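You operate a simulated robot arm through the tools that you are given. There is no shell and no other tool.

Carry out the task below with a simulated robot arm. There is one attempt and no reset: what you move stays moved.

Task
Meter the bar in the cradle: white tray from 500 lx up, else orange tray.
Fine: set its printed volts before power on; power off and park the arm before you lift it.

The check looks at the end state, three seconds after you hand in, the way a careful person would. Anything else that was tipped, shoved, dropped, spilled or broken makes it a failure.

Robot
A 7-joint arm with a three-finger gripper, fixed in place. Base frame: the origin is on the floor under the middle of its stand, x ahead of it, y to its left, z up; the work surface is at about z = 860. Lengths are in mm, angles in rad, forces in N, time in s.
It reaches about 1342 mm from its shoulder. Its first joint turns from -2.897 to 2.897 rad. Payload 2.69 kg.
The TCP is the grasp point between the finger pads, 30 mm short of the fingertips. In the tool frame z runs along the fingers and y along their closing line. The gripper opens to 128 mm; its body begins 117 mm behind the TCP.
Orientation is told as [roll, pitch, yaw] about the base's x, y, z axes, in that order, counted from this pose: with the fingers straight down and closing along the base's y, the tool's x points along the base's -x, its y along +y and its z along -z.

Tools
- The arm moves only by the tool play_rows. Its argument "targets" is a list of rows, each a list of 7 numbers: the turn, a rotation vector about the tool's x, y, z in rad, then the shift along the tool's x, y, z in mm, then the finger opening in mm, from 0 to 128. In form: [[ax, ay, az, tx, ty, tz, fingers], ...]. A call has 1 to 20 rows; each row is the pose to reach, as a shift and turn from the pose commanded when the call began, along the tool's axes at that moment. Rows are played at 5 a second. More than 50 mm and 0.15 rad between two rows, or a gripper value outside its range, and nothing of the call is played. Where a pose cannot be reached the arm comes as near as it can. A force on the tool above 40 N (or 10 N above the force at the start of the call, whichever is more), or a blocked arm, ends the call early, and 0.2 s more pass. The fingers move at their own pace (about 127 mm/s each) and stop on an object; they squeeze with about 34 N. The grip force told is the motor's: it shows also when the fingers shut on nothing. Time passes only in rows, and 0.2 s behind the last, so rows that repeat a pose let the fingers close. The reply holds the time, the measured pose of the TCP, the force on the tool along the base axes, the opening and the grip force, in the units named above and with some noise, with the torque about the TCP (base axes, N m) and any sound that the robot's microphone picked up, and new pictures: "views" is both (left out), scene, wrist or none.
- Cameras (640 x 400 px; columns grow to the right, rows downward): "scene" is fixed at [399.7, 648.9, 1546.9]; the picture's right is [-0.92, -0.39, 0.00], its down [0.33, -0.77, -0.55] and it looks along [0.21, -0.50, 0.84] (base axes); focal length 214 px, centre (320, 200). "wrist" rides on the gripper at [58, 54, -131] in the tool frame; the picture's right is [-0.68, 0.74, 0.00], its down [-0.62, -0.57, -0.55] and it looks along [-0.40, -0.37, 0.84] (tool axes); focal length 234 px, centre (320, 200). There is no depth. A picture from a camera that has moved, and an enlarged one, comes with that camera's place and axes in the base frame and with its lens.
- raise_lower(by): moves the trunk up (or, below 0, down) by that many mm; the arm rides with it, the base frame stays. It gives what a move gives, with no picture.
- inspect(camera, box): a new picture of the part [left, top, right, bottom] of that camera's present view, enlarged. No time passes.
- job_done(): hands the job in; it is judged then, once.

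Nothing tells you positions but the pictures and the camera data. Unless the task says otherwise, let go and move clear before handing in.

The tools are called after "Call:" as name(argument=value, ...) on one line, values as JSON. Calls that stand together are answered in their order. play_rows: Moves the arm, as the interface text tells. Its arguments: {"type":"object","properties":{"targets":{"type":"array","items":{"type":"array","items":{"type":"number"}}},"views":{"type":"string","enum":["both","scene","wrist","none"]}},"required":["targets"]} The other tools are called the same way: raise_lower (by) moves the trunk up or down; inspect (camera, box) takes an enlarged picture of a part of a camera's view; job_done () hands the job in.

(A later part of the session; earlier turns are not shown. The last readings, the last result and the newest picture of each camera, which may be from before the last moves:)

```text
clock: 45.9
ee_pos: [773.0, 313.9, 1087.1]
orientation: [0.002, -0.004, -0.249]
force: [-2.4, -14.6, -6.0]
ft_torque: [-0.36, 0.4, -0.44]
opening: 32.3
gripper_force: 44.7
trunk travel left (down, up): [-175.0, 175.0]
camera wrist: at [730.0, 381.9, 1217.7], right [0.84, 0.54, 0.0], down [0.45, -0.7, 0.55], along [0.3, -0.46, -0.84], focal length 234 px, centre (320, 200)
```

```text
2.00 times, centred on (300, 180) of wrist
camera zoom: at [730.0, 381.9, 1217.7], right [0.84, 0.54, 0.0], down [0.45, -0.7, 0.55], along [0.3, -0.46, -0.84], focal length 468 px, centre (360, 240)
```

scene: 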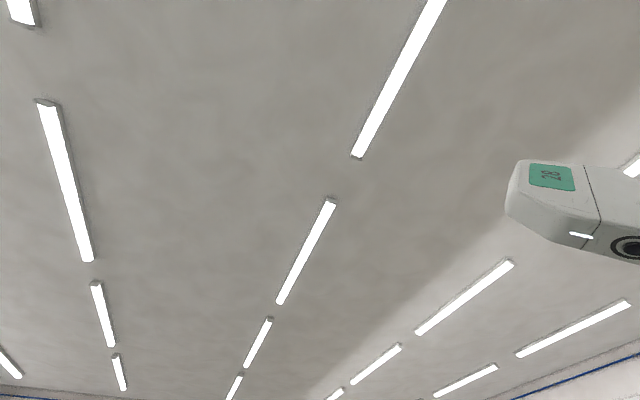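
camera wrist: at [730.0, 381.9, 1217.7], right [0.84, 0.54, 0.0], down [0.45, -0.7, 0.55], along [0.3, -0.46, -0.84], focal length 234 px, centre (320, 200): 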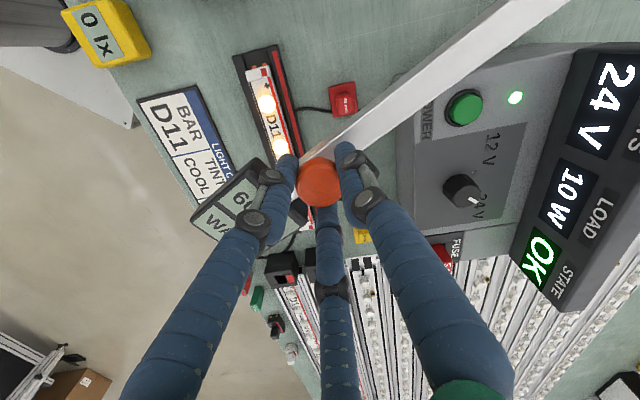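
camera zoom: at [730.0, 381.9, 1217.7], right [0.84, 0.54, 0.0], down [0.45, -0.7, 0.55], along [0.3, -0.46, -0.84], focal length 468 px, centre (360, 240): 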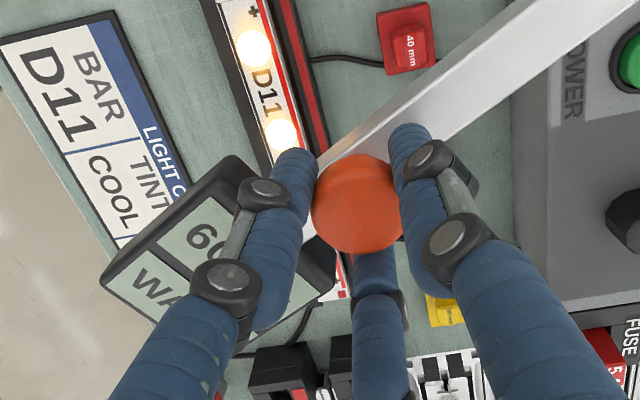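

The reading is climbing (60x lx). I'll ease the side strain, release, and back up to read the display fully.

Call:
play_rows(targets=[[0, 0, 0, 0.1, -2, 0, 20], [0, 0, 0, 0.1, -2, 0, 45], [0, 0, 0, 0.1, -2, 0, 60], [0, 0, 0, 0.1, -2, -25, 60], [0, 0, 0, 0.1, -2, -65, 60], [0, 0, 0, 20, 20, -100, 60], [0, 0, 0, 50, 50, -110, 60]], views="wrist")

Call:
inspect(camera="wrist", box=[160, 40, 440, 220])

```text
clock: 47.5
ee_pos: [735.7, 377.1, 1198.2]
orientation: [0.002, -0.006, -0.251]
force: [0.0, 0.0, -0.1]
ft_torque: [0.01, -0.01, 0.03]
opening: 59.9
gripper_force: 0.1
trunk travel left (down, up): [-175.0, 175.0]
camera wrist: at [692.5, 443.8, 1328.9], right [0.84, 0.55, 0.01], down [0.45, -0.7, 0.55], along [0.3, -0.46, -0.84], focal length 234 px, centre (320, 200)
```

wrist: 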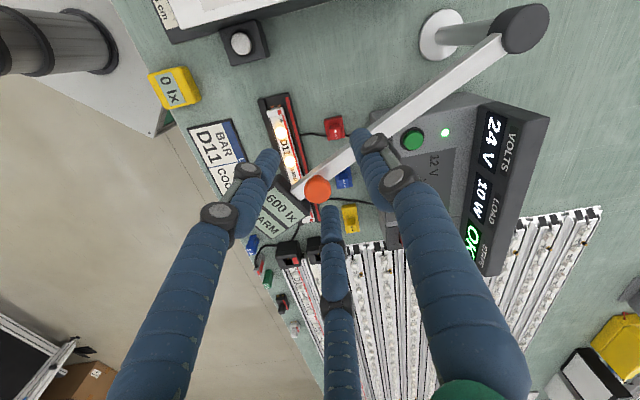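

```text
2.22 times, centred on (300, 130) of wrist
camera zoom: at [692.5, 443.8, 1328.9], right [0.84, 0.55, 0.01], down [0.45, -0.7, 0.55], along [0.3, -0.46, -0.84], focal length 520 px, centre (364, 356)
```

zoom: 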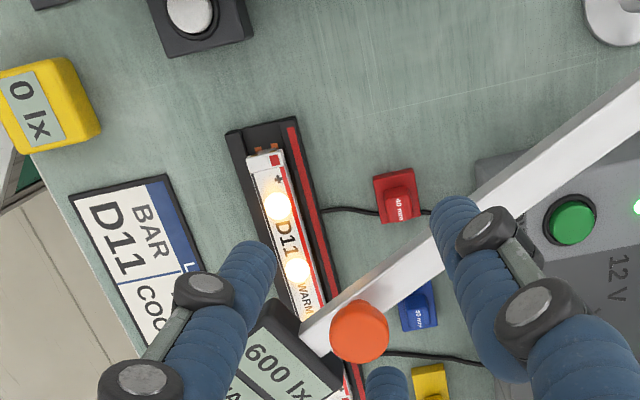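

Call:
play_rows(targets=[[0, 0, 0, -30, -27, 0, 110], [0, 0, 0, -60, -54, 0, 128], [0, 0, 0, -75, -68, 0, 128]], views="wrist")

Call:
inspect(camera="wrist", box=[180, 20, 440, 200])

```text
clock: 48.3
ee_pos: [791.8, 291.6, 1197.8]
orientation: [0.003, -0.005, -0.251]
force: [0.0, -0.9, 0.2]
ft_torque: [-0.03, -0.02, -0.03]
opening: 127.9
gripper_force: 0.1
trunk travel left (down, up): [-175.0, 175.0]
camera wrist: at [748.6, 358.8, 1328.2], right [0.84, 0.55, 0.01], down [0.45, -0.7, 0.55], along [0.3, -0.46, -0.84], focal length 234 px, centre (320, 200)
```

wrist: 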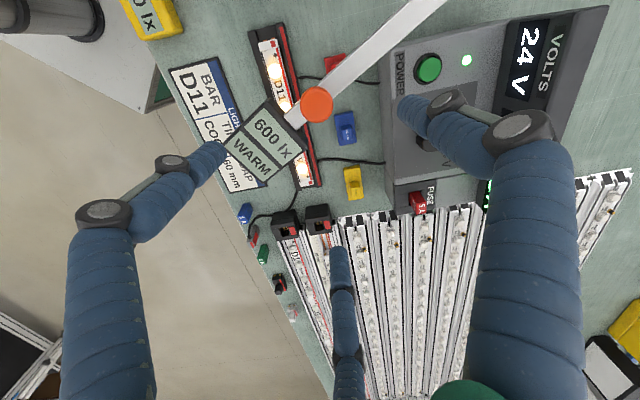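

```text
2.22 times, centred on (310, 110) of wrist
camera zoom: at [748.6, 358.8, 1328.2], right [0.84, 0.55, 0.01], down [0.45, -0.7, 0.55], along [0.3, -0.46, -0.84], focal length 520 px, centre (342, 400)
```

zoom: 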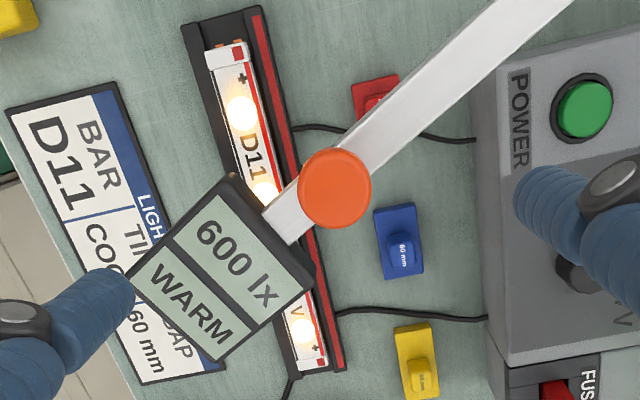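

The meter reads 600 lx, WARM, with the head within about 3 mm of the bar's axis. That is at least 500 lx, so the bar goes to the white tray. Power off comes first, so I'll go back to the button.

Call:
play_rows(targets=[[0, 0, 0, -16, 38, 0, 60], [0, 0, 0, -33, 76, 0, 0], [0, 0, 0, -49, 113, 0, 0], [0, 0, 0, -65.3, 150.8, 0, 0], [0, 0, 0, -65.3, 150.8, 45, 0], [0, 0, 0, -65.3, 150.8, 90, 0], [0, 0, 0, -65.3, 150.8, 130, 0], [0, 0, 0, -65.3, 150.8, 165, 0], [0, 0, 0, -65.3, 150.8, 190, 0]], views="wrist")

Call:
inspect(camera="wrist", box=[240, 80, 420, 220])

```text
clock: 50.3
ee_pos: [895.5, 421.6, 1007.5]
orientation: [0.004, -0.005, -0.252]
force: [-0.3, 0.2, -0.1]
ft_torque: [-0.01, 0.04, 0.02]
opening: 1.7
gripper_force: 30.7
trunk travel left (down, up): [-175.0, 175.0]
camera wrist: at [851.5, 489.6, 1138.5], right [0.84, 0.54, 0.01], down [0.45, -0.7, 0.55], along [0.3, -0.46, -0.84], focal length 234 px, centre (320, 200)
```

wrist: 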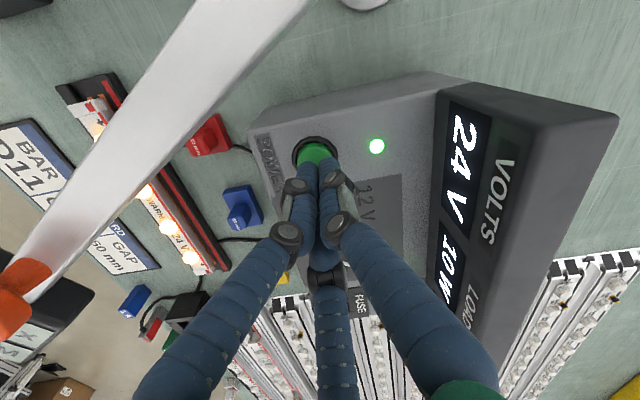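

```text
2.86 times, centred on (330, 150) of wrist
camera zoom: at [851.5, 489.6, 1138.5], right [0.84, 0.54, 0.01], down [0.45, -0.7, 0.55], along [0.3, -0.46, -0.84], focal length 669 px, centre (291, 343)
```

zoom: 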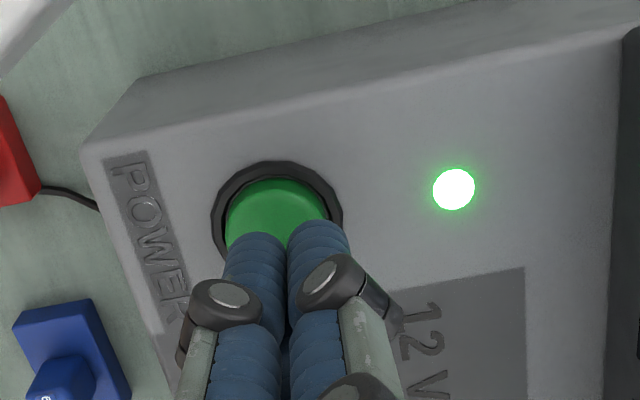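

Call:
play_rows(targets=[[0, 0, 0, 4, 0, 6, 0], [0, 0, 0, 4, 0, 12, 0], [0, 0, 0, 4, 0, 17, 0], [0, 0, 0, 4, 0, 20, 0], [0, 0, 0, 4, 0, 22, 0]], views="wrist")

```text
clock: 51.5
ee_pos: [890.3, 424.4, 986.1]
orientation: [0.002, -0.004, -0.249]
force: [1.3, 0.6, 1.3]
ft_torque: [0.05, 0.04, 0.02]
opening: 2.0
gripper_force: 30.9
trunk travel left (down, up): [-175.0, 175.0]
heard: click
camera wrist: at [847.0, 490.3, 1117.2], right [0.84, 0.54, 0.01], down [0.45, -0.7, 0.55], along [0.3, -0.46, -0.84], focal length 234 px, centre (320, 200)
```

wrist: 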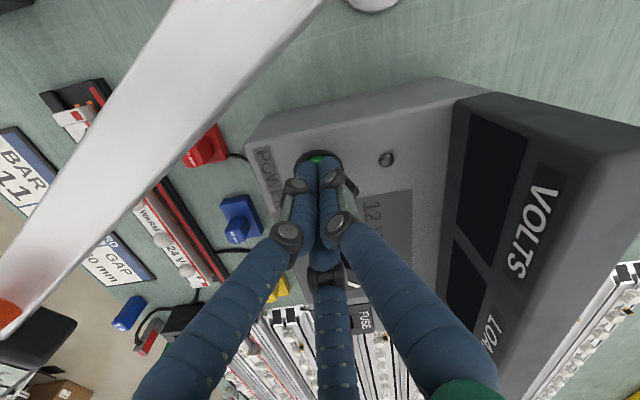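

Power is off: the display and bar are dark, and the click was heard. Next I'll take the orange grip again and swing the meter arm back to its park spot.

Call:
play_rows(targets=[[0, 0, 0, 0, 0, -40, 0], [0, 0, 0, 0, 0, -85, 0], [0, 0, 0, 0, 0, -130, 0], [0, 0, 0, 0, 0, -170, 20], [0, 0, 0, 0, 0, -205, 60], [0, 0, 0, 22, -34, -205, 60], [0, 0, 0, 43, -68, -205, 60], [0, 0, 0, 65, -102, -205, 60], [0, 0, 0, 86.7, -137, -205, 60], [0, 0, 0, 86.7, -137, -160, 60], [0, 0, 0, 86.7, -137, -120, 60]], views="wrist")

Call:
inspect(camera="wrist", box=[220, 80, 440, 240])

```text
clock: 53.9
ee_pos: [772.1, 312.3, 1103.7]
orientation: [0.003, -0.003, -0.252]
force: [0.3, -0.4, 0.1]
ft_torque: [-0.02, 0.08, -0.02]
opening: 59.8
gripper_force: 0.0
trunk travel left (down, up): [-175.0, 175.0]
camera wrist: at [729.6, 379.8, 1234.6], right [0.84, 0.54, 0.0], down [0.45, -0.7, 0.55], along [0.3, -0.46, -0.84], focal length 234 px, centre (320, 200)
```

wrist: 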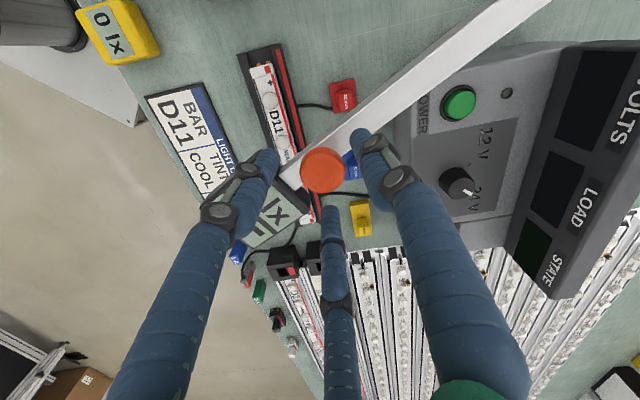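

```text
2.50 times, centred on (330, 160) of wrist
camera zoom: at [729.6, 379.8, 1234.6], right [0.84, 0.54, 0.0], down [0.45, -0.7, 0.55], along [0.3, -0.46, -0.84], focal length 585 px, centre (295, 300)
```

zoom: 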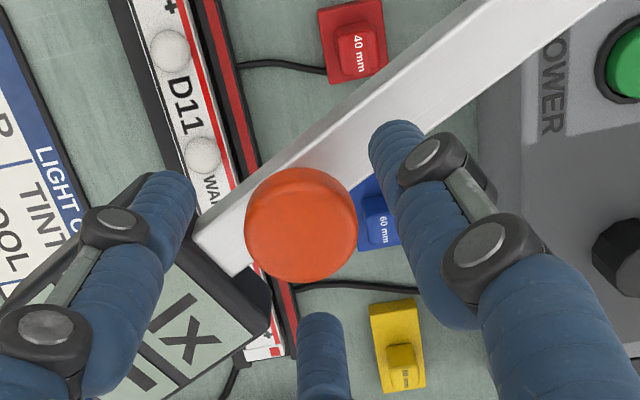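

Call:
play_rows(targets=[[0, 0, 0, 2.4, 2.5, 6, 60], [0, 0, 0, 2.4, 2.5, 12, 60], [0, 0, 0, 2.4, 2.5, 17, 60], [0, 0, 0, 2.4, 2.5, 17, 40], [0, 0, 0, 2.4, 2.5, 17, 28], [0, 0, 0, 2.4, 2.5, 17, 26]], views="wrist")

```text
clock: 55.3
ee_pos: [770.7, 314.0, 1088.8]
orientation: [0.004, -0.006, -0.252]
force: [0.8, 2.0, -1.2]
ft_torque: [0.07, -0.02, 0.05]
opening: 32.4
gripper_force: 45.2
trunk travel left (down, up): [-175.0, 175.0]
camera wrist: at [726.8, 382.6, 1219.2], right [0.84, 0.54, 0.01], down [0.45, -0.7, 0.55], along [0.3, -0.46, -0.84], focal length 234 px, centre (320, 200)
```

wrist: 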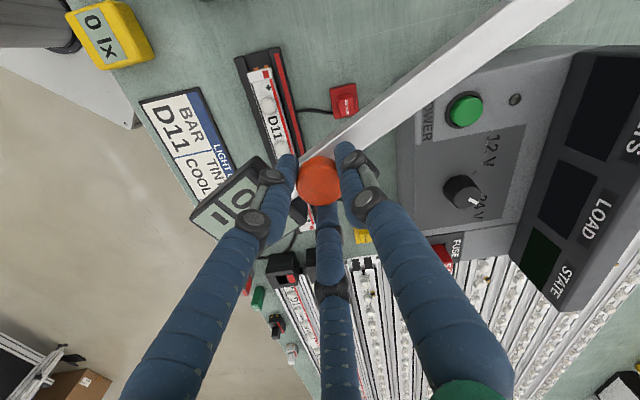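

Call:
play_rows(targets=[[0, 0, 0.0445, 11.5, 1.1, 0, 20], [0, 0, 0.089, 23.1, 2.6, 0, 20], [0, 0, 0.1335, 34.5, 4.6, 0, 20], [0, 0, 0.178, 45.8, 7.2, 0, 20], [0, 0, 0.2225, 57.0, 10.2, 0, 20], [0, 0, 0.267, 68.1, 13.8, 0, 20]], views="wrist")

```text
clock: 56.7
ee_pos: [708.9, 345.8, 1087.9]
orientation: [0.005, -0.007, -0.519]
force: [2.4, 4.4, 3.6]
ft_torque: [-0.11, -0.13, 0.17]
opening: 32.2
gripper_force: 44.1
trunk travel left (down, up): [-175.0, 175.0]
camera wrist: at [683.5, 422.0, 1219.3], right [0.95, 0.3, 0.01], down [0.25, -0.8, 0.55], along [0.17, -0.52, -0.84], focal length 234 px, centre (320, 200)
```

wrist: 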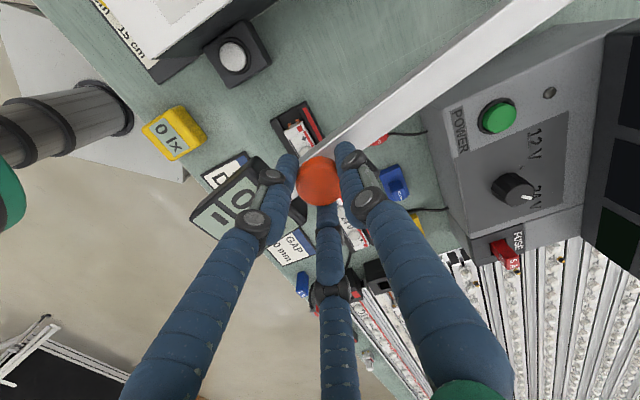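

Call:
play_rows(targets=[[0, 0, 0.0445, 11.5, 1.0, 0, 20], [0, 0, 0.089, 23.0, 2.5, 0, 20], [0, 0, 0.1335, 34.4, 4.5, 0, 20], [0, 0, 0.178, 45.6, 7.1, 0, 20], [0, 0, 0.215, 55.0, 9.7, 0, 20]], views="wrist")

```text
clock: 57.9
ee_pos: [665.4, 381.4, 1088.7]
orientation: [0.005, -0.004, -0.733]
force: [9.5, 8.6, 3.0]
ft_torque: [0.01, -0.21, 0.03]
opening: 32.3
gripper_force: 45.1
trunk travel left (down, up): [-175.0, 175.0]
camera wrist: at [657.6, 461.0, 1219.3], right [1.0, 0.09, 0.01], down [0.08, -0.83, 0.55], along [0.06, -0.54, -0.84], focal length 234 px, centre (320, 200)
```

wrist: 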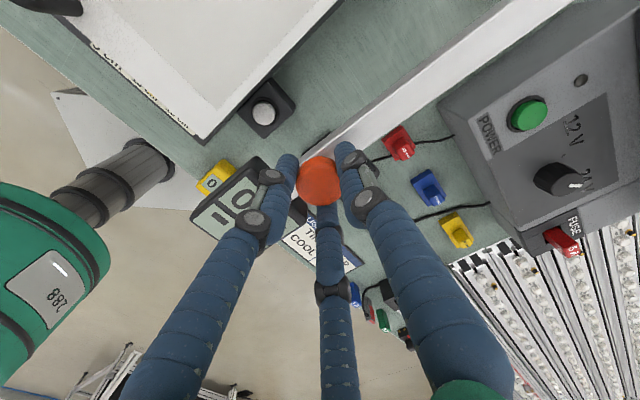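

The arm is back at its starting spot. I'll nudge it slightly further to feel whether this is the park stop.

Call:
play_rows(targets=[[0, 0, 0, 0, 1.7, 0, 20], [0, 0, 0.01, 3, 1.9, 0, 20], [0, 0, 0.02, 6, 2.1, 0, 20]], views="none")

```text
clock: 58.7
ee_pos: [660.8, 385.7, 1087.6]
orientation: [0.003, -0.002, -0.752]
force: [-1.7, -4.8, 6.7]
ft_torque: [-0.27, 0.15, -0.34]
opening: 32.5
gripper_force: 44.3
trunk travel left (down, up): [-175.0, 175.0]
```

Call:
play_rows(targets=[[0, 0, -0.01, -3, 0, 0, 20], [0, 0, -0.02, -6.5, 0.1, 0, 20], [0, 0, -0.02, -6.5, 0.1, 0, 34], [0, 0, -0.02, -6.5, 0.1, 0, 60], [0, 0, -0.02, -6.5, 0.1, 0, 60], [0, 0, -0.02, -6.5, 0.1, -17, 60]], views="wrist")

Call:
inspect(camera="wrist", box=[220, 80, 440, 240])

```text
clock: 60.1
ee_pos: [666.5, 381.4, 1104.4]
orientation: [0.004, -0.003, -0.734]
force: [0.1, 0.6, 0.0]
ft_torque: [0.0, 0.03, -0.03]
opening: 60.3
gripper_force: 0.1
trunk travel left (down, up): [-175.0, 175.0]
camera wrist: at [658.7, 461.6, 1236.5], right [1.0, 0.09, 0.01], down [0.08, -0.83, 0.55], along [0.06, -0.54, -0.84], focal length 234 px, centre (320, 200)
```

wrist: 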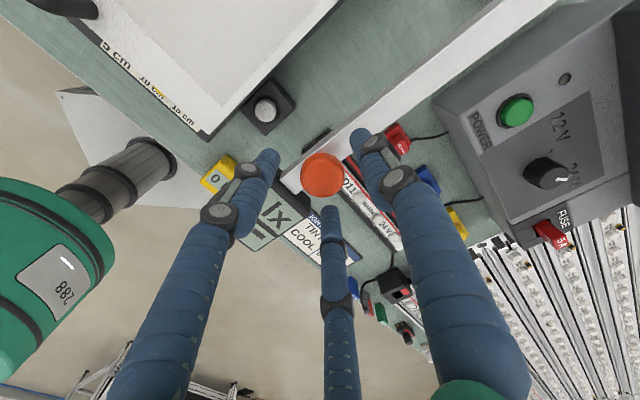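

```text
2.50 times, centred on (330, 160) of wrist
camera zoom: at [658.7, 461.6, 1236.5], right [1.0, 0.09, 0.01], down [0.08, -0.83, 0.55], along [0.06, -0.54, -0.84], focal length 585 px, centre (295, 300)
```

zoom: 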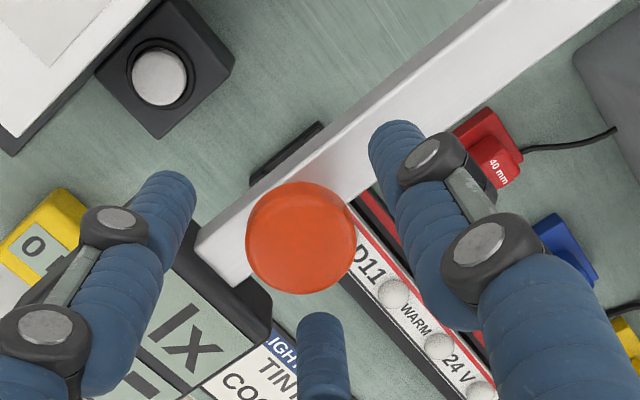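

The arm is back exactly where it started and released. Next I'll go above the bar in the cradle and study how to grip it.

Call:
play_rows(targets=[[0, 0, 0, 0, 0, -40, 60], [0, 0, 0, 0, 0, -85, 60], [0, 0, 0.01, -36, -9, -85, 80], [0, 0, 0.02, -71, -18, -85, 100], [0, 0, 0.03, -107, -27, -85, 100], [0, 0, 0.036, -143, -36, -85, 100], [0, 0, 0.036, -178.2, -44.5, -85, 100], [0, 0, 0.036, -178.2, -44.5, -45, 100], [0, 0, 0.036, -178.2, -44.5, 0, 100]], views="wrist")

Call:
inspect(camera="wrist", box=[200, 60, 440, 220])

```text
clock: 62.1
ee_pos: [770.4, 229.3, 1106.0]
orientation: [0.005, -0.003, -0.768]
force: [-0.4, 1.2, -0.5]
ft_torque: [0.0, -0.03, -0.02]
opening: 100.1
gripper_force: 0.1
trunk travel left (down, up): [-175.0, 175.0]
camera wrist: at [764.9, 309.6, 1237.2], right [1.0, 0.06, 0.01], down [0.05, -0.84, 0.55], along [0.04, -0.55, -0.84], focal length 234 px, centre (320, 200)
```

wrist: 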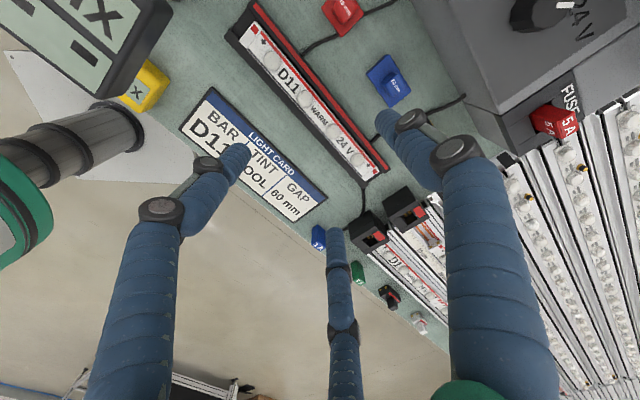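

```text
2.50 times, centred on (320, 140) of wrist
camera zoom: at [764.9, 309.6, 1237.2], right [1.0, 0.06, 0.01], down [0.05, -0.84, 0.55], along [0.04, -0.55, -0.84], focal length 585 px, centre (320, 350)
```

zoom: 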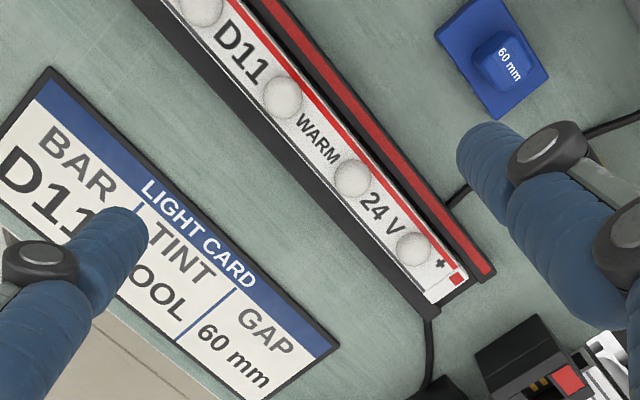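

Call:
inspect(camera="wrist", box=[290, 50, 410, 190])

Call:
inspect(camera="wrist", box=[220, 0, 320, 80])

```text
2.86 times, centred on (350, 120) of wrist
camera zoom: at [764.9, 309.6, 1237.2], right [1.0, 0.06, 0.01], down [0.05, -0.84, 0.55], along [0.04, -0.55, -0.84], focal length 669 px, centre (234, 429)
```

zoom: 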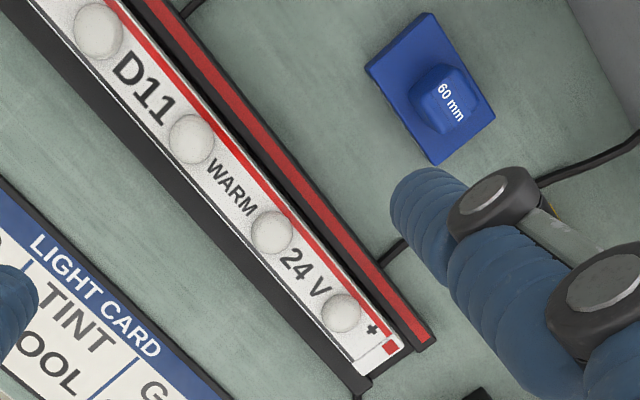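

```text
5.00 times, centred on (270, 40) of wrist
camera zoom: at [764.9, 309.6, 1237.2], right [1.0, 0.06, 0.01], down [0.05, -0.84, 0.55], along [0.04, -0.55, -0.84], focal length 1171 px, centre (570, 1000)
```

zoom: 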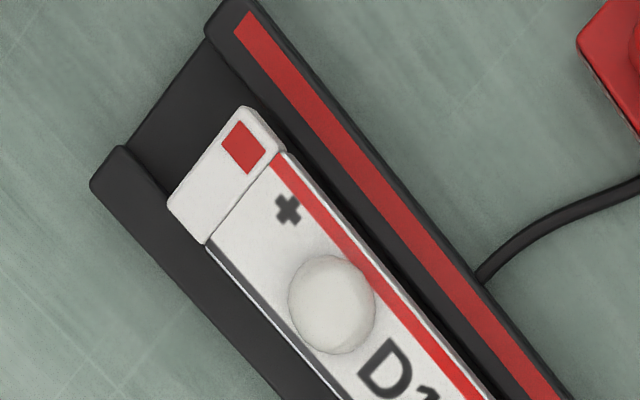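

Call:
play_rows(targets=[[0, 0, 0.017, -0.5, -5.5, 35, 80], [0, 0, 0.017, -0.5, -5.5, 70, 76], [0, 0, 0.017, -0.5, -5.5, 100, 76]], views="wrist")

Call:
inspect(camera="wrist", box=[200, 60, 440, 220])

```text
clock: 62.9
ee_pos: [766.6, 225.7, 1004.8]
orientation: [0.004, -0.003, -0.786]
force: [0.4, 0.9, 0.2]
ft_torque: [-0.01, 0.03, -0.03]
opening: 76.1
gripper_force: 0.0
trunk travel left (down, up): [-175.0, 175.0]
camera wrist: at [762.8, 305.9, 1136.3], right [1.0, 0.04, 0.01], down [0.03, -0.84, 0.55], along [0.03, -0.55, -0.84], focal length 234 px, centre (320, 200)
```

wrist: 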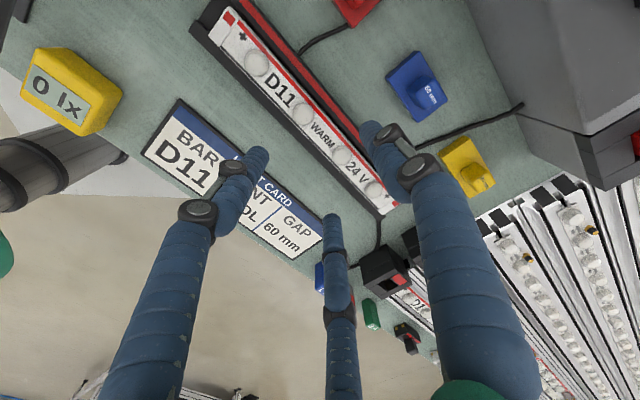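

```text
2.50 times, centred on (320, 140) of wrist
camera zoom: at [762.8, 305.9, 1136.3], right [1.0, 0.04, 0.01], down [0.03, -0.84, 0.55], along [0.03, -0.55, -0.84], focal length 585 px, centre (320, 350)
```

zoom: 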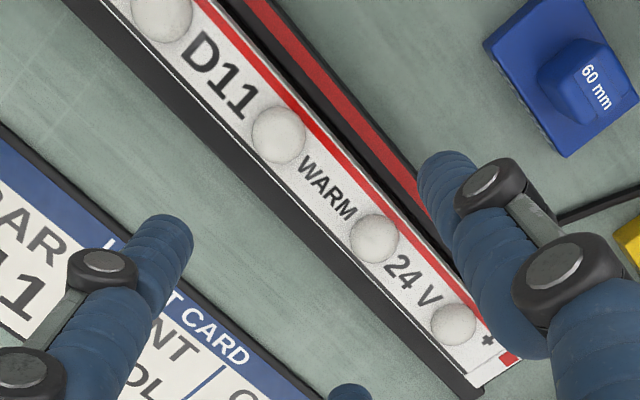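

I need to know how far the bar stands above the cradle walls before gripping. I'll rise, turn, and look from the front side at a shallow angle.

Call:
play_rows(targets=[[0, 0, 0, 0, 0, -45, 60], [0, 0, 0, 0, 0, -90, 40], [0, 0, -0.14, -1, -17, -110, 0], [0, 0, -0.28, -1, -34, -110, 0], [0, 0, -0.42, -2, -51, -110, 0], [0, 0, -0.56, -2, -68, -110, 0], [0, 0, -0.7, -3, -85, -110, 0], [0, 0, -0.84, -4, -103, -110, 0], [0, 0, -0.98, -4, -120, -110, 0], [0, 0, -1.12, -5, -137, -110, 0], [0, 0, -1.26, -5, -154, -110, 0], [0, 0, -1.4, -6, -165, -110, 0], [0, 0, -1.54, -6, -171, -110, 0]], views="wrist")

```text
clock: 65.7
ee_pos: [648.9, 100.4, 1113.3]
orientation: [0.0, -0.004, 0.756]
force: [-0.2, -0.2, 0.0]
ft_torque: [-0.02, 0.01, -0.01]
opening: 2.3
gripper_force: 31.9
trunk travel left (down, up): [-175.0, 175.0]
camera wrist: at [568.9, 100.1, 1245.0], right [-0.01, 1.0, 0.0], down [0.83, 0.01, 0.55], along [0.55, 0.01, -0.83], focal length 234 px, centre (320, 200)
```

wrist: 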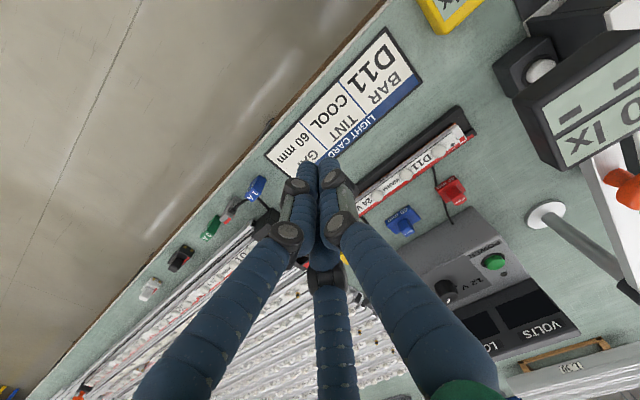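

Call:
play_rows(targets=[[0.095, -0.103, 0, 0, -11, 28, 0], [0.19, -0.206, 0, -1, -23, 56, 0], [0.284, -0.309, 0, -1, -34, 84, 0], [0.379, -0.412, 0, -2, -46, 111, 0], [0.474, -0.515, 0, -2.4, -57.2, 138, 0]], views="wrist")

Call:
inspect(camera="wrist", box=[330, 60, 570, 210])

```text
clock: 67.1
ee_pos: [670.4, 57.8, 937.1]
orientation: [-0.449, -0.425, 0.851]
force: [1.4, 0.5, -0.1]
ft_torque: [0.01, 0.04, 0.03]
opening: 1.9
gripper_force: 32.0
out of reach, approached as far as the arm can: row 5
trunk travel left (down, up): [-175.0, 175.0]
stopped in row 5: the arm was blocked; the commanded pose is now the measured one
camera wrist: at [531.3, 58.6, 999.8], right [-0.01, 1.0, -0.01], down [0.37, 0.01, 0.93], along [0.93, 0.0, -0.37], focal length 234 px, centre (320, 200)
```

wrist: 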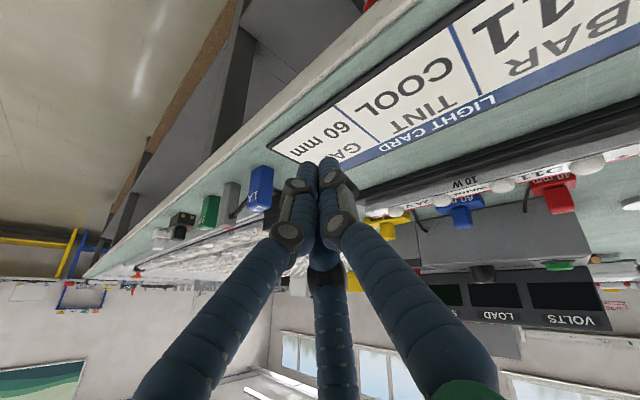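

```text
2.67 times, centred on (450, 135) of wrist
camera zoom: at [531.3, 58.6, 999.8], right [-0.01, 1.0, -0.01], down [0.37, 0.01, 0.93], along [0.93, 0.0, -0.37], focal length 624 px, centre (-27, 373)
```

zoom: 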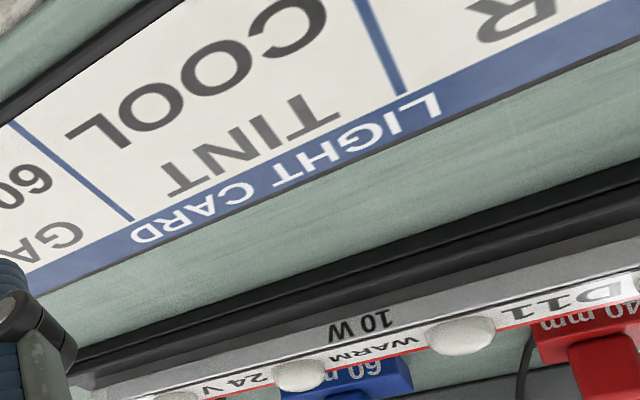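

The side view shows the bar standing about 13 mm proud of the cradle walls (wall top about 879, bar top about 892), which is enough to grip. Before lifting it I'll check that the placing pose over the white tray is reachable, and view its lanes.

Call:
play_rows(targets=[[-0.083, 0.09, 0, -9.6, -9.2, -39.6, 0], [-0.166, 0.181, 0, -19.3, -18.4, -79.2, 0], [-0.25, 0.272, 0, -28.9, -27.7, -118.9, 0], [-0.333, 0.362, 0, -38.6, -36.9, -158.5, 0], [-0.416, 0.453, 0, -48.2, -46.1, -198.1, 0]], views="none")

```text
clock: 68.3
ee_pos: [610.5, 59.5, 1138.0]
orientation: [-0.001, 0.012, 0.75]
force: [0.7, -0.4, -0.5]
ft_torque: [0.01, 0.03, 0.0]
opening: 2.2
gripper_force: 31.4
trunk travel left (down, up): [-175.0, 175.0]
```

Call:
play_rows(targets=[[0, 0, 0.077, -4, 42, -5, 40], [0, 0, 0.154, -8, 85, -10, 60], [0, 0, 0.23, -12, 127, -15, 80], [0, 0, 0.307, -16, 170, -20, 80], [0, 0, 0.384, -21, 212, -25, 80], [0, 0, 0.461, -25, 254, -30, 80], [0, 0, 0.537, -29, 297, -35, 80], [0, 0, 0.614, -33, 339, -40, 80], [0, 0, 0.691, -37, 381, -45, 80], [0, 0, 0.768, -41, 424, -50, 80], [0, 0, 0.844, -45, 466, -50, 80], [0, 0, 0.921, -49, 509, -50, 80], [0, 0, 0.998, -54, 551, -50, 80], [0, 0, 1.075, -58, 593, -50, 80], [0, 0, 1.15, -62, 636, -50, 80], [0, 0, 1.228, -66, 678, -50, 80], [0, 0, 1.305, -70, 721, -50, 80], [0, 0, 1.382, -74, 763, -50, 80], [0, 0, 1.458, -78, 805, -50, 80], [0, 0, 1.535, -82, 848, -50, 80]], views="wrist")

```text
clock: 72.7
ee_pos: [129.9, 724.8, 1162.6]
orientation: [-0.038, -0.021, -0.833]
force: [3.9, -0.8, 0.1]
ft_torque: [0.17, 0.6, -0.06]
opening: 80.2
gripper_force: 0.0
trunk travel left (down, up): [-175.0, 175.0]
stopped in row 20: the arm was blocked; the commanded pose is now the measured one
camera wrist: at [132.4, 811.0, 1289.4], right [1.0, -0.01, -0.01], down [0.0, -0.81, 0.58], along [-0.01, -0.58, -0.81], focal length 234 px, centre (320, 200)
```

wrist: 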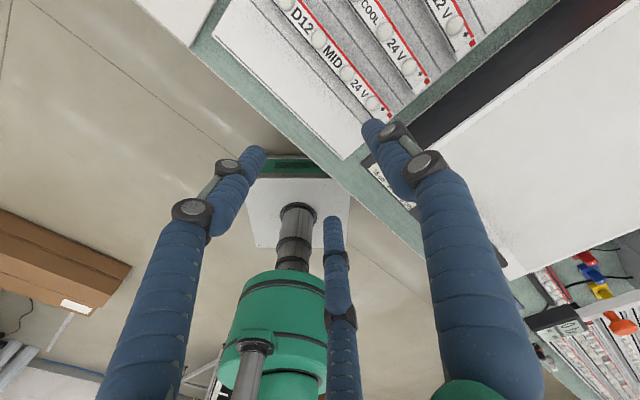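

Yaw −0.785 is at a joint limit over the tray, so I will grip with the hand turned by π instead (yaw ≈ +2.36), which suits both places. First a look at the tray from here.

Call:
inspect(camera="wrist", box=[200, 0, 500, 180])

```text
2.13 times, centred on (350, 90) of wrist
camera zoom: at [132.4, 811.0, 1289.4], right [1.0, -0.01, -0.01], down [0.0, -0.81, 0.58], along [-0.01, -0.58, -0.81], focal length 500 px, centre (256, 435)
```

zoom: 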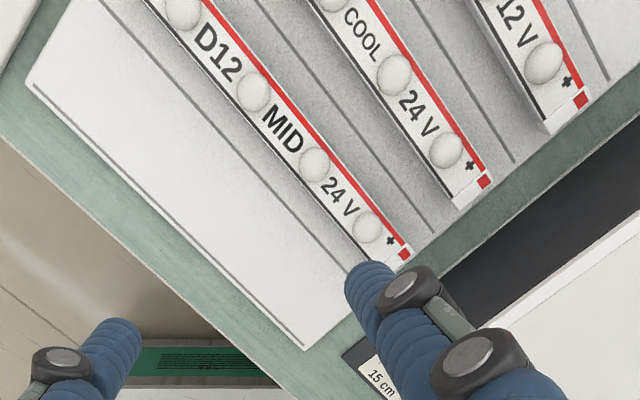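

Call:
play_rows(targets=[[-0.019, 0.01, 0, -28, 8, -12, 80], [-0.038, 0.021, 0, -56, 17, -25, 80]], views="none")

Call:
play_rows(targets=[[0, 0, -0.145, 0, 0, 0, 80], [0, 0, -0.29, 0, 0, 0, 80], [0, 0, -0.435, 0, 0, 0, 80], [0, 0, -0.58, 0, 0, 0, 80], [0, 0, -0.725, 0, 0, 0, 80], [0, 0, -0.87, 0, 0, 0, 80], [0, 0, -1.015, 0, 0, 0, 80], [0, 0, -1.16, 0, 0, 0, 80], [0, 0, -1.305, 0, 0, 0, 80], [0, 0, -1.45, 0, 0, 0, 80], [0, 0, -1.595, 0, 0, 0, 80]], views="none")

```text
clock: 73.3
ee_pos: [175.3, 697.4, 1188.7]
orientation: [0.005, -0.002, -0.83]
force: [0.8, -0.9, 0.4]
ft_torque: [0.09, 0.1, 0.0]
opening: 80.2
gripper_force: 0.0
trunk travel left (down, up): [-175.0, 175.0]
```

```text
clock: 75.7
ee_pos: [175.4, 698.6, 1186.3]
orientation: [-0.006, 0.001, 0.768]
force: [0.7, 0.7, 0.0]
ft_torque: [-0.03, 0.01, 0.0]
opening: 79.9
gripper_force: 0.2
trunk travel left (down, up): [-175.0, 175.0]
```

Call:
play_rows(targets=[[0, 0, -0.145, 0, 0, 0, 80], [0, 0, -0.29, 0, 0, 0, 80], [0, 0, -0.435, 0, 0, 0, 80], [0, 0, -0.58, 0, 0, 0, 80], [0, 0, -0.725, 0, 0, 0, 80], [0, 0, -0.87, 0, 0, 0, 80], [0, 0, -1.015, 0, 0, 0, 80], [0, 0, -1.16, 0, 0, 0, 80], [0, 0, -1.305, 0, 0, 0, 80], [0, 0, -1.45, 0, 0, 0, 80], [0, 0, -1.588, 0, 0, 0, 80]], views="wrist")

```text
clock: 78.1
ee_pos: [174.9, 698.3, 1186.3]
orientation: [0.001, 0.006, 2.357]
force: [-0.2, -0.3, -0.2]
ft_torque: [0.02, -0.01, 0.03]
opening: 79.9
gripper_force: 0.1
trunk travel left (down, up): [-175.0, 175.0]
camera wrist: at [177.4, 620.5, 1317.2], right [-1.0, -0.04, 0.0], down [-0.04, 0.84, 0.54], along [-0.02, 0.54, -0.84], focal length 234 px, centre (320, 200)
```

wrist: 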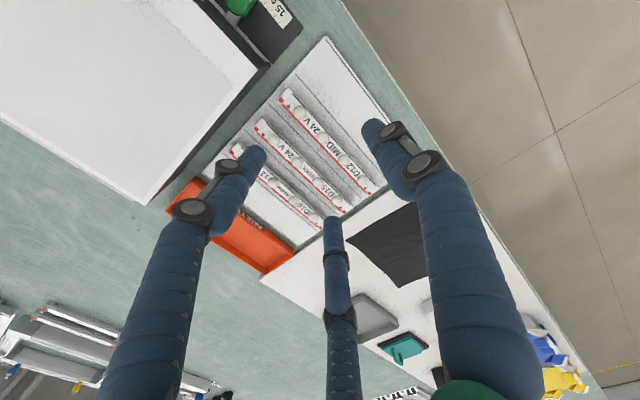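

Call:
play_rows(targets=[[0, 0, 0, -28, 10, 28, 80], [0, 0, 0, -56, 20, 56, 80], [0, 0, 0, -85, 31, 86, 80]], views="wrist")

Call:
inspect(camera="wrist", box=[180, 0, 460, 220])

```text
clock: 78.9
ee_pos: [101.9, 742.4, 1114.3]
orientation: [-0.02, -0.007, 2.338]
force: [-0.7, 1.0, -0.5]
ft_torque: [-0.1, -0.16, 0.0]
opening: 80.2
gripper_force: 0.1
trunk travel left (down, up): [-175.0, 175.0]
camera wrist: at [103.2, 660.8, 1244.2], right [-1.0, -0.03, -0.01], down [-0.03, 0.83, 0.56], along [-0.01, 0.56, -0.83], focal length 234 px, centre (320, 200)
```

wrist: 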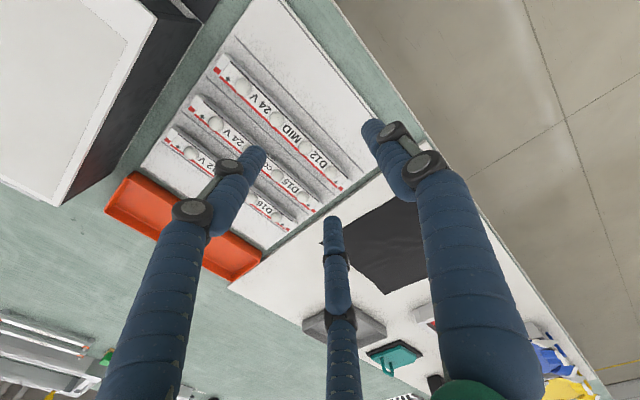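

```text
1.82 times, centred on (320, 110) of wrist
camera zoom: at [103.2, 660.8, 1244.2], right [-1.0, -0.03, -0.01], down [-0.03, 0.83, 0.56], along [-0.01, 0.56, -0.83], focal length 426 px, centre (320, 364)
```

zoom: 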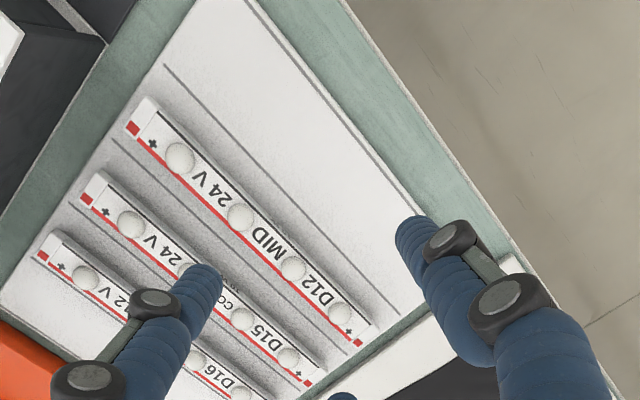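

Call:
play_rows(targets=[[0, 0, 0, 0, 0, 0, 80], [0, 0, 0, 0, 0, 0, 80]], views="none")

```text
clock: 79.5
ee_pos: [103.2, 740.1, 1113.8]
orientation: [-0.017, -0.008, 2.339]
force: [-0.7, 0.1, 1.0]
ft_torque: [-0.02, 0.0, 0.0]
opening: 79.8
gripper_force: 0.1
trunk travel left (down, up): [-175.0, 175.0]
```

Over lane 1 (front) the arm is at a limit. I'll test the other empty lane, at the back of the white tray.

Call:
play_rows(targets=[[0, 0, 0, 20, -10, -30, 80], [0, 0, 0, 45, -20, -60, 80], [0, 0, 0, 70, -40, -80, 80], [0, 0, 0, 70, -80, -80, 80], [0, 0, 0, 60, -120, -80, 80], [0, 0, 0, 40, -160, -80, 80], [0, 0, 0, 20, -200, -80, 80], [0, 0, 0, 0, -240, -80, 80], [0, 0, 0, -5, -275, -60, 80]], views="wrist")

```text
clock: 81.5
ee_pos: [283.0, 933.3, 1158.6]
orientation: [0.0, 0.006, 2.354]
force: [-0.3, -0.3, 0.2]
ft_torque: [0.02, -0.02, 0.0]
opening: 80.2
gripper_force: 0.1
trunk travel left (down, up): [-175.0, 175.0]
camera wrist: at [286.4, 855.5, 1290.4], right [-1.0, -0.04, 0.0], down [-0.04, 0.84, 0.55], along [-0.02, 0.54, -0.84], focal length 234 px, centre (320, 200)
```

wrist: 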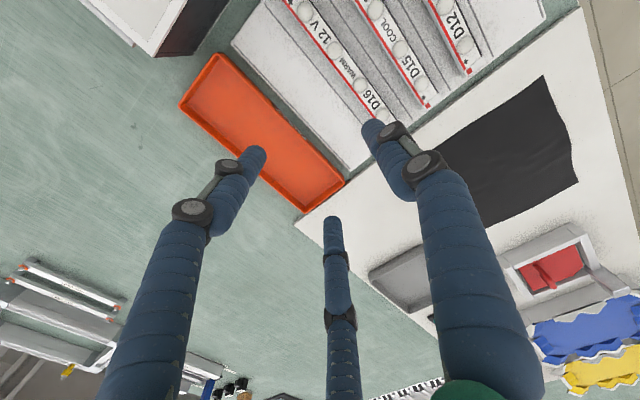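

Call:
play_rows(targets=[[0, 0, 0, 0, 0, 40, 80], [0, 0, 0, 0, 0, 80, 80], [0, 0, 0, 0, 0, 120, 80], [0, 0, 0, 0, 0, 158, 80]], views="wrist")

Call:
inspect(camera="wrist", box=[180, 0, 480, 200])

```text
clock: 82.5
ee_pos: [285.3, 932.6, 1000.3]
orientation: [0.0, 0.004, 2.354]
force: [0.7, -0.2, 1.4]
ft_torque: [-0.02, 0.0, 0.03]
opening: 79.8
gripper_force: 0.0
trunk travel left (down, up): [-175.0, 175.0]
camera wrist: at [287.7, 854.9, 1131.6], right [-1.0, -0.04, 0.0], down [-0.04, 0.84, 0.55], along [-0.02, 0.54, -0.84], focal length 234 px, centre (320, 200)
```

wrist: 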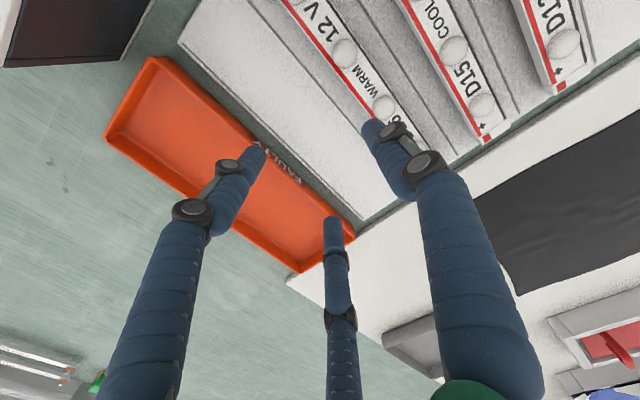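

```text
2.00 times, centred on (330, 100) of wrist
camera zoom: at [287.7, 854.9, 1131.6], right [-1.0, -0.04, 0.0], down [-0.04, 0.84, 0.55], along [-0.02, 0.54, -0.84], focal length 468 px, centre (300, 400)
```

zoom: 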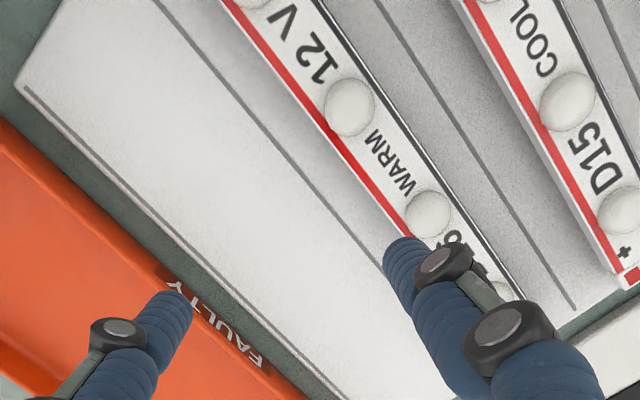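

The back lane is reachable with a level hand, so the bar goes there. I'll rise and travel to the cradle with this same hand orientation.

Call:
play_rows(targets=[[0, 0, 0, 0, 0, -48, 80], [0, 0, 0, 0, 0, -96, 80], [0, 0, 0, 0, 0, -144, 80], [0, 0, 0, 0, 0, -192, 80]], views="none")

Call:
play_rows(targets=[[0, 0, 0, 42, 7.6, 0, 80], [0, 0, 0, 84, 15.2, 0, 80], [0, 0, 0, 126, 22.8, 0, 80], [0, 0, 0, 168, 30.3, 0, 80], [0, 0, 0, 210, 37.9, 0, 80], [0, 0, 0, 252, 45.5, 0, 80], [0, 0, 0, 294, 53.1, 0, 80], [0, 0, 0, 336, 60.7, 0, 80], [0, 0, 0, 378, 68.3, 0, 80], [0, 0, 0, 420, 75.9, 0, 80], [0, 0, 0, 462, 83.4, 0, 80], [0, 0, 0, 504, 91, 0, 80], [0, 0, 0, 546, 98.6, 0, 80], [0, 0, 0, 588, 106.2, 0, 80], [0, 0, 0, 630, 113.8, 0, 80], [0, 0, 0, 672, 121.4, 0, 80], [0, 0, 0, 714, 129, 0, 80], [0, 0, 0, 756, 136.5, 0, 80], [0, 0, 0, 798, 144, 0, 80], [0, 0, 0, 841, 151.7, 0, 80]], views="wrist")

```text
clock: 83.5
ee_pos: [284.7, 934.6, 1194.1]
orientation: [0.001, 0.006, 2.352]
force: [-0.3, -0.1, -0.4]
ft_torque: [0.0, 0.01, 0.02]
opening: 80.2
gripper_force: 0.1
trunk travel left (down, up): [-175.0, 175.0]
```

```text
clock: 87.7
ee_pos: [770.6, 229.6, 1198.0]
orientation: [0.0, 0.007, 2.356]
force: [-0.4, -0.3, 0.0]
ft_torque: [-0.06, 0.05, 0.04]
opening: 80.0
gripper_force: 0.0
trunk travel left (down, up): [-175.0, 175.0]
camera wrist: at [773.1, 152.7, 1329.0], right [-1.0, -0.04, 0.0], down [-0.04, 0.84, 0.54], along [-0.02, 0.54, -0.84], focal length 234 px, centre (320, 200)
```

wrist: 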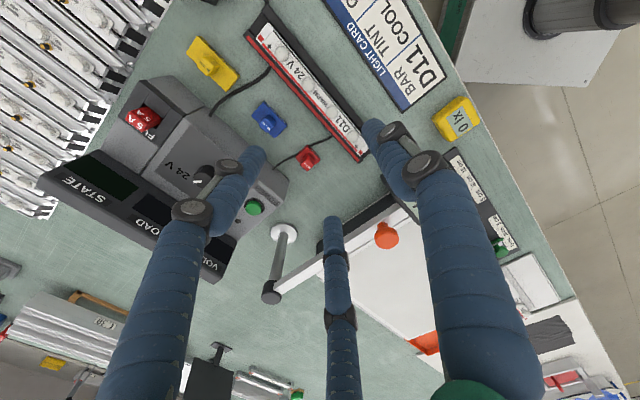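

Call:
inspect(camera="wrist", box=[230, 0, 390, 170])

```text
2.35 times, centred on (310, 85) of wrist
camera zoom: at [773.1, 152.7, 1329.0], right [-1.0, -0.04, 0.0], down [-0.04, 0.84, 0.54], along [-0.02, 0.54, -0.84], focal length 551 px, centre (344, 471)
```

zoom: 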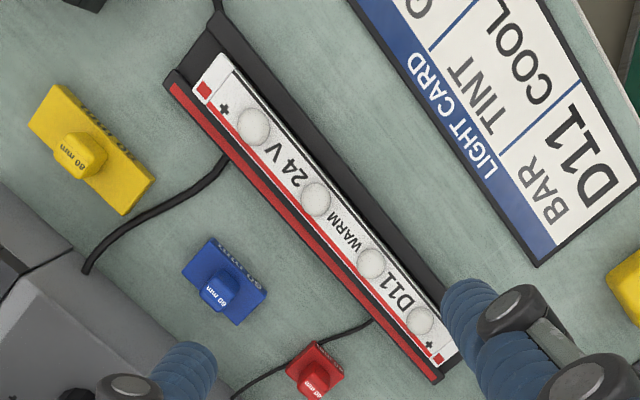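

Call:
play_rows(targets=[[0, -0.003, 0, 4.5, -5.7, 45, 90], [0, -0.006, 0, 4.5, -5.7, 90, 90], [0, -0.006, 0, 4.5, -5.7, 135, 90], [0, -0.006, 0, 4.5, -5.7, 180, 90], [0, -0.006, 0, 4.5, -5.7, 215, 90]], views="wrist")

Call:
inspect(camera="wrist", box=[200, 40, 440, 220])

```text
clock: 88.9
ee_pos: [778.2, 229.9, 982.1]
orientation: [0.0, 0.001, 2.351]
force: [-0.6, -0.5, -0.4]
ft_torque: [-0.04, 0.01, 0.01]
opening: 89.9
gripper_force: 0.1
trunk travel left (down, up): [-175.0, 175.0]
camera wrist: at [781.8, 152.0, 1113.3], right [-1.0, -0.04, 0.0], down [-0.03, 0.84, 0.55], along [-0.02, 0.55, -0.84], focal length 234 px, centre (320, 200)
```

wrist: 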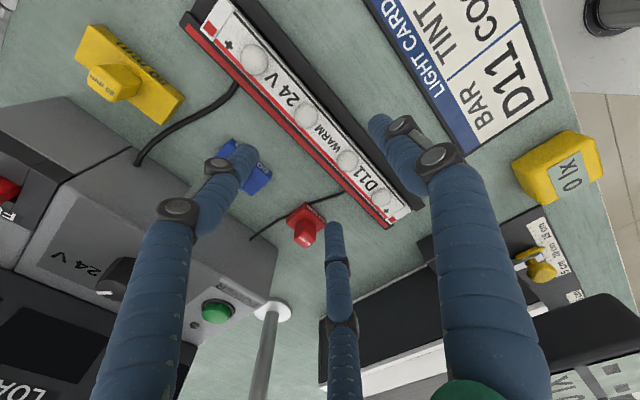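

```text
2.22 times, centred on (320, 130) of wrist
camera zoom: at [781.8, 152.0, 1113.3], right [-1.0, -0.04, 0.0], down [-0.03, 0.84, 0.55], along [-0.02, 0.55, -0.84], focal length 520 px, centre (320, 356)
```

zoom: 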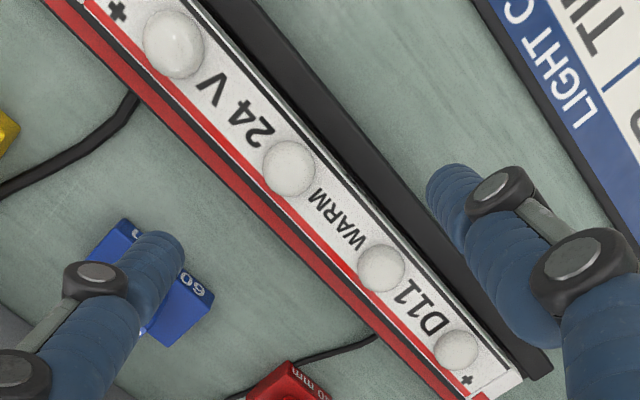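

Call:
play_rows(targets=[[0, 0, -0.005, 0, 2, 25, 90], [0, 0, -0.005, 0, 2, 48, 90], [0, 0, -0.005, 0, 2, 60, 90]], views="wrist")

Call:
inspect(camera="wrist", box=[200, 60, 440, 240])

```text
clock: 89.7
ee_pos: [775.7, 228.8, 922.4]
orientation: [0.0, -0.001, 2.357]
force: [-0.3, 0.1, 0.2]
ft_torque: [0.01, 0.03, 0.01]
opening: 89.8
gripper_force: 0.2
trunk travel left (down, up): [-175.0, 175.0]
camera wrist: at [780.0, 150.8, 1053.4], right [-1.0, -0.04, 0.0], down [-0.04, 0.84, 0.55], along [-0.02, 0.55, -0.84], focal length 234 px, centre (320, 200)
```

wrist: 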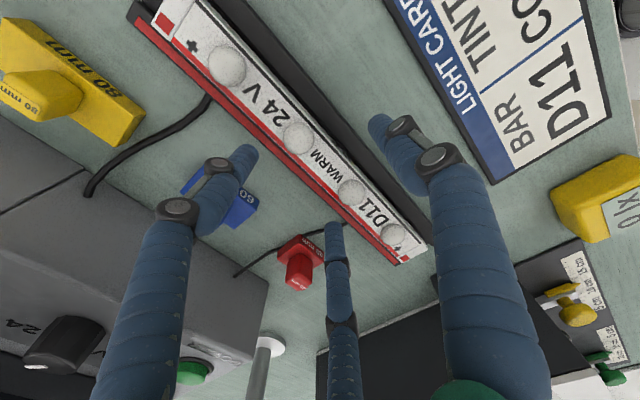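

```text
2.22 times, centred on (320, 150) of wrist
camera zoom: at [780.0, 150.8, 1053.4], right [-1.0, -0.04, 0.0], down [-0.04, 0.84, 0.55], along [-0.02, 0.55, -0.84], focal length 520 px, centre (320, 311)
```

zoom: 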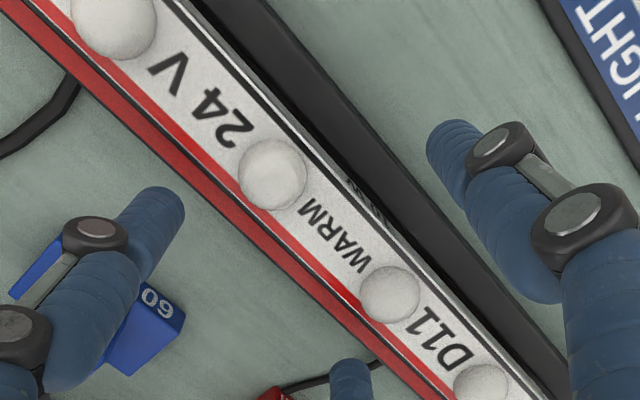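

Call:
play_rows(targets=[[0, 0, 0, 0, 0, 6, 80], [0, 0, 0, 0, 0, 10, 70]], views="none")

```text
clock: 90.3
ee_pos: [775.9, 229.4, 912.8]
orientation: [0.001, -0.001, 2.358]
force: [0.2, 0.1, 0.4]
ft_torque: [0.01, 0.0, 0.04]
opening: 70.1
gripper_force: 0.0
trunk travel left (down, up): [-175.0, 175.0]
```

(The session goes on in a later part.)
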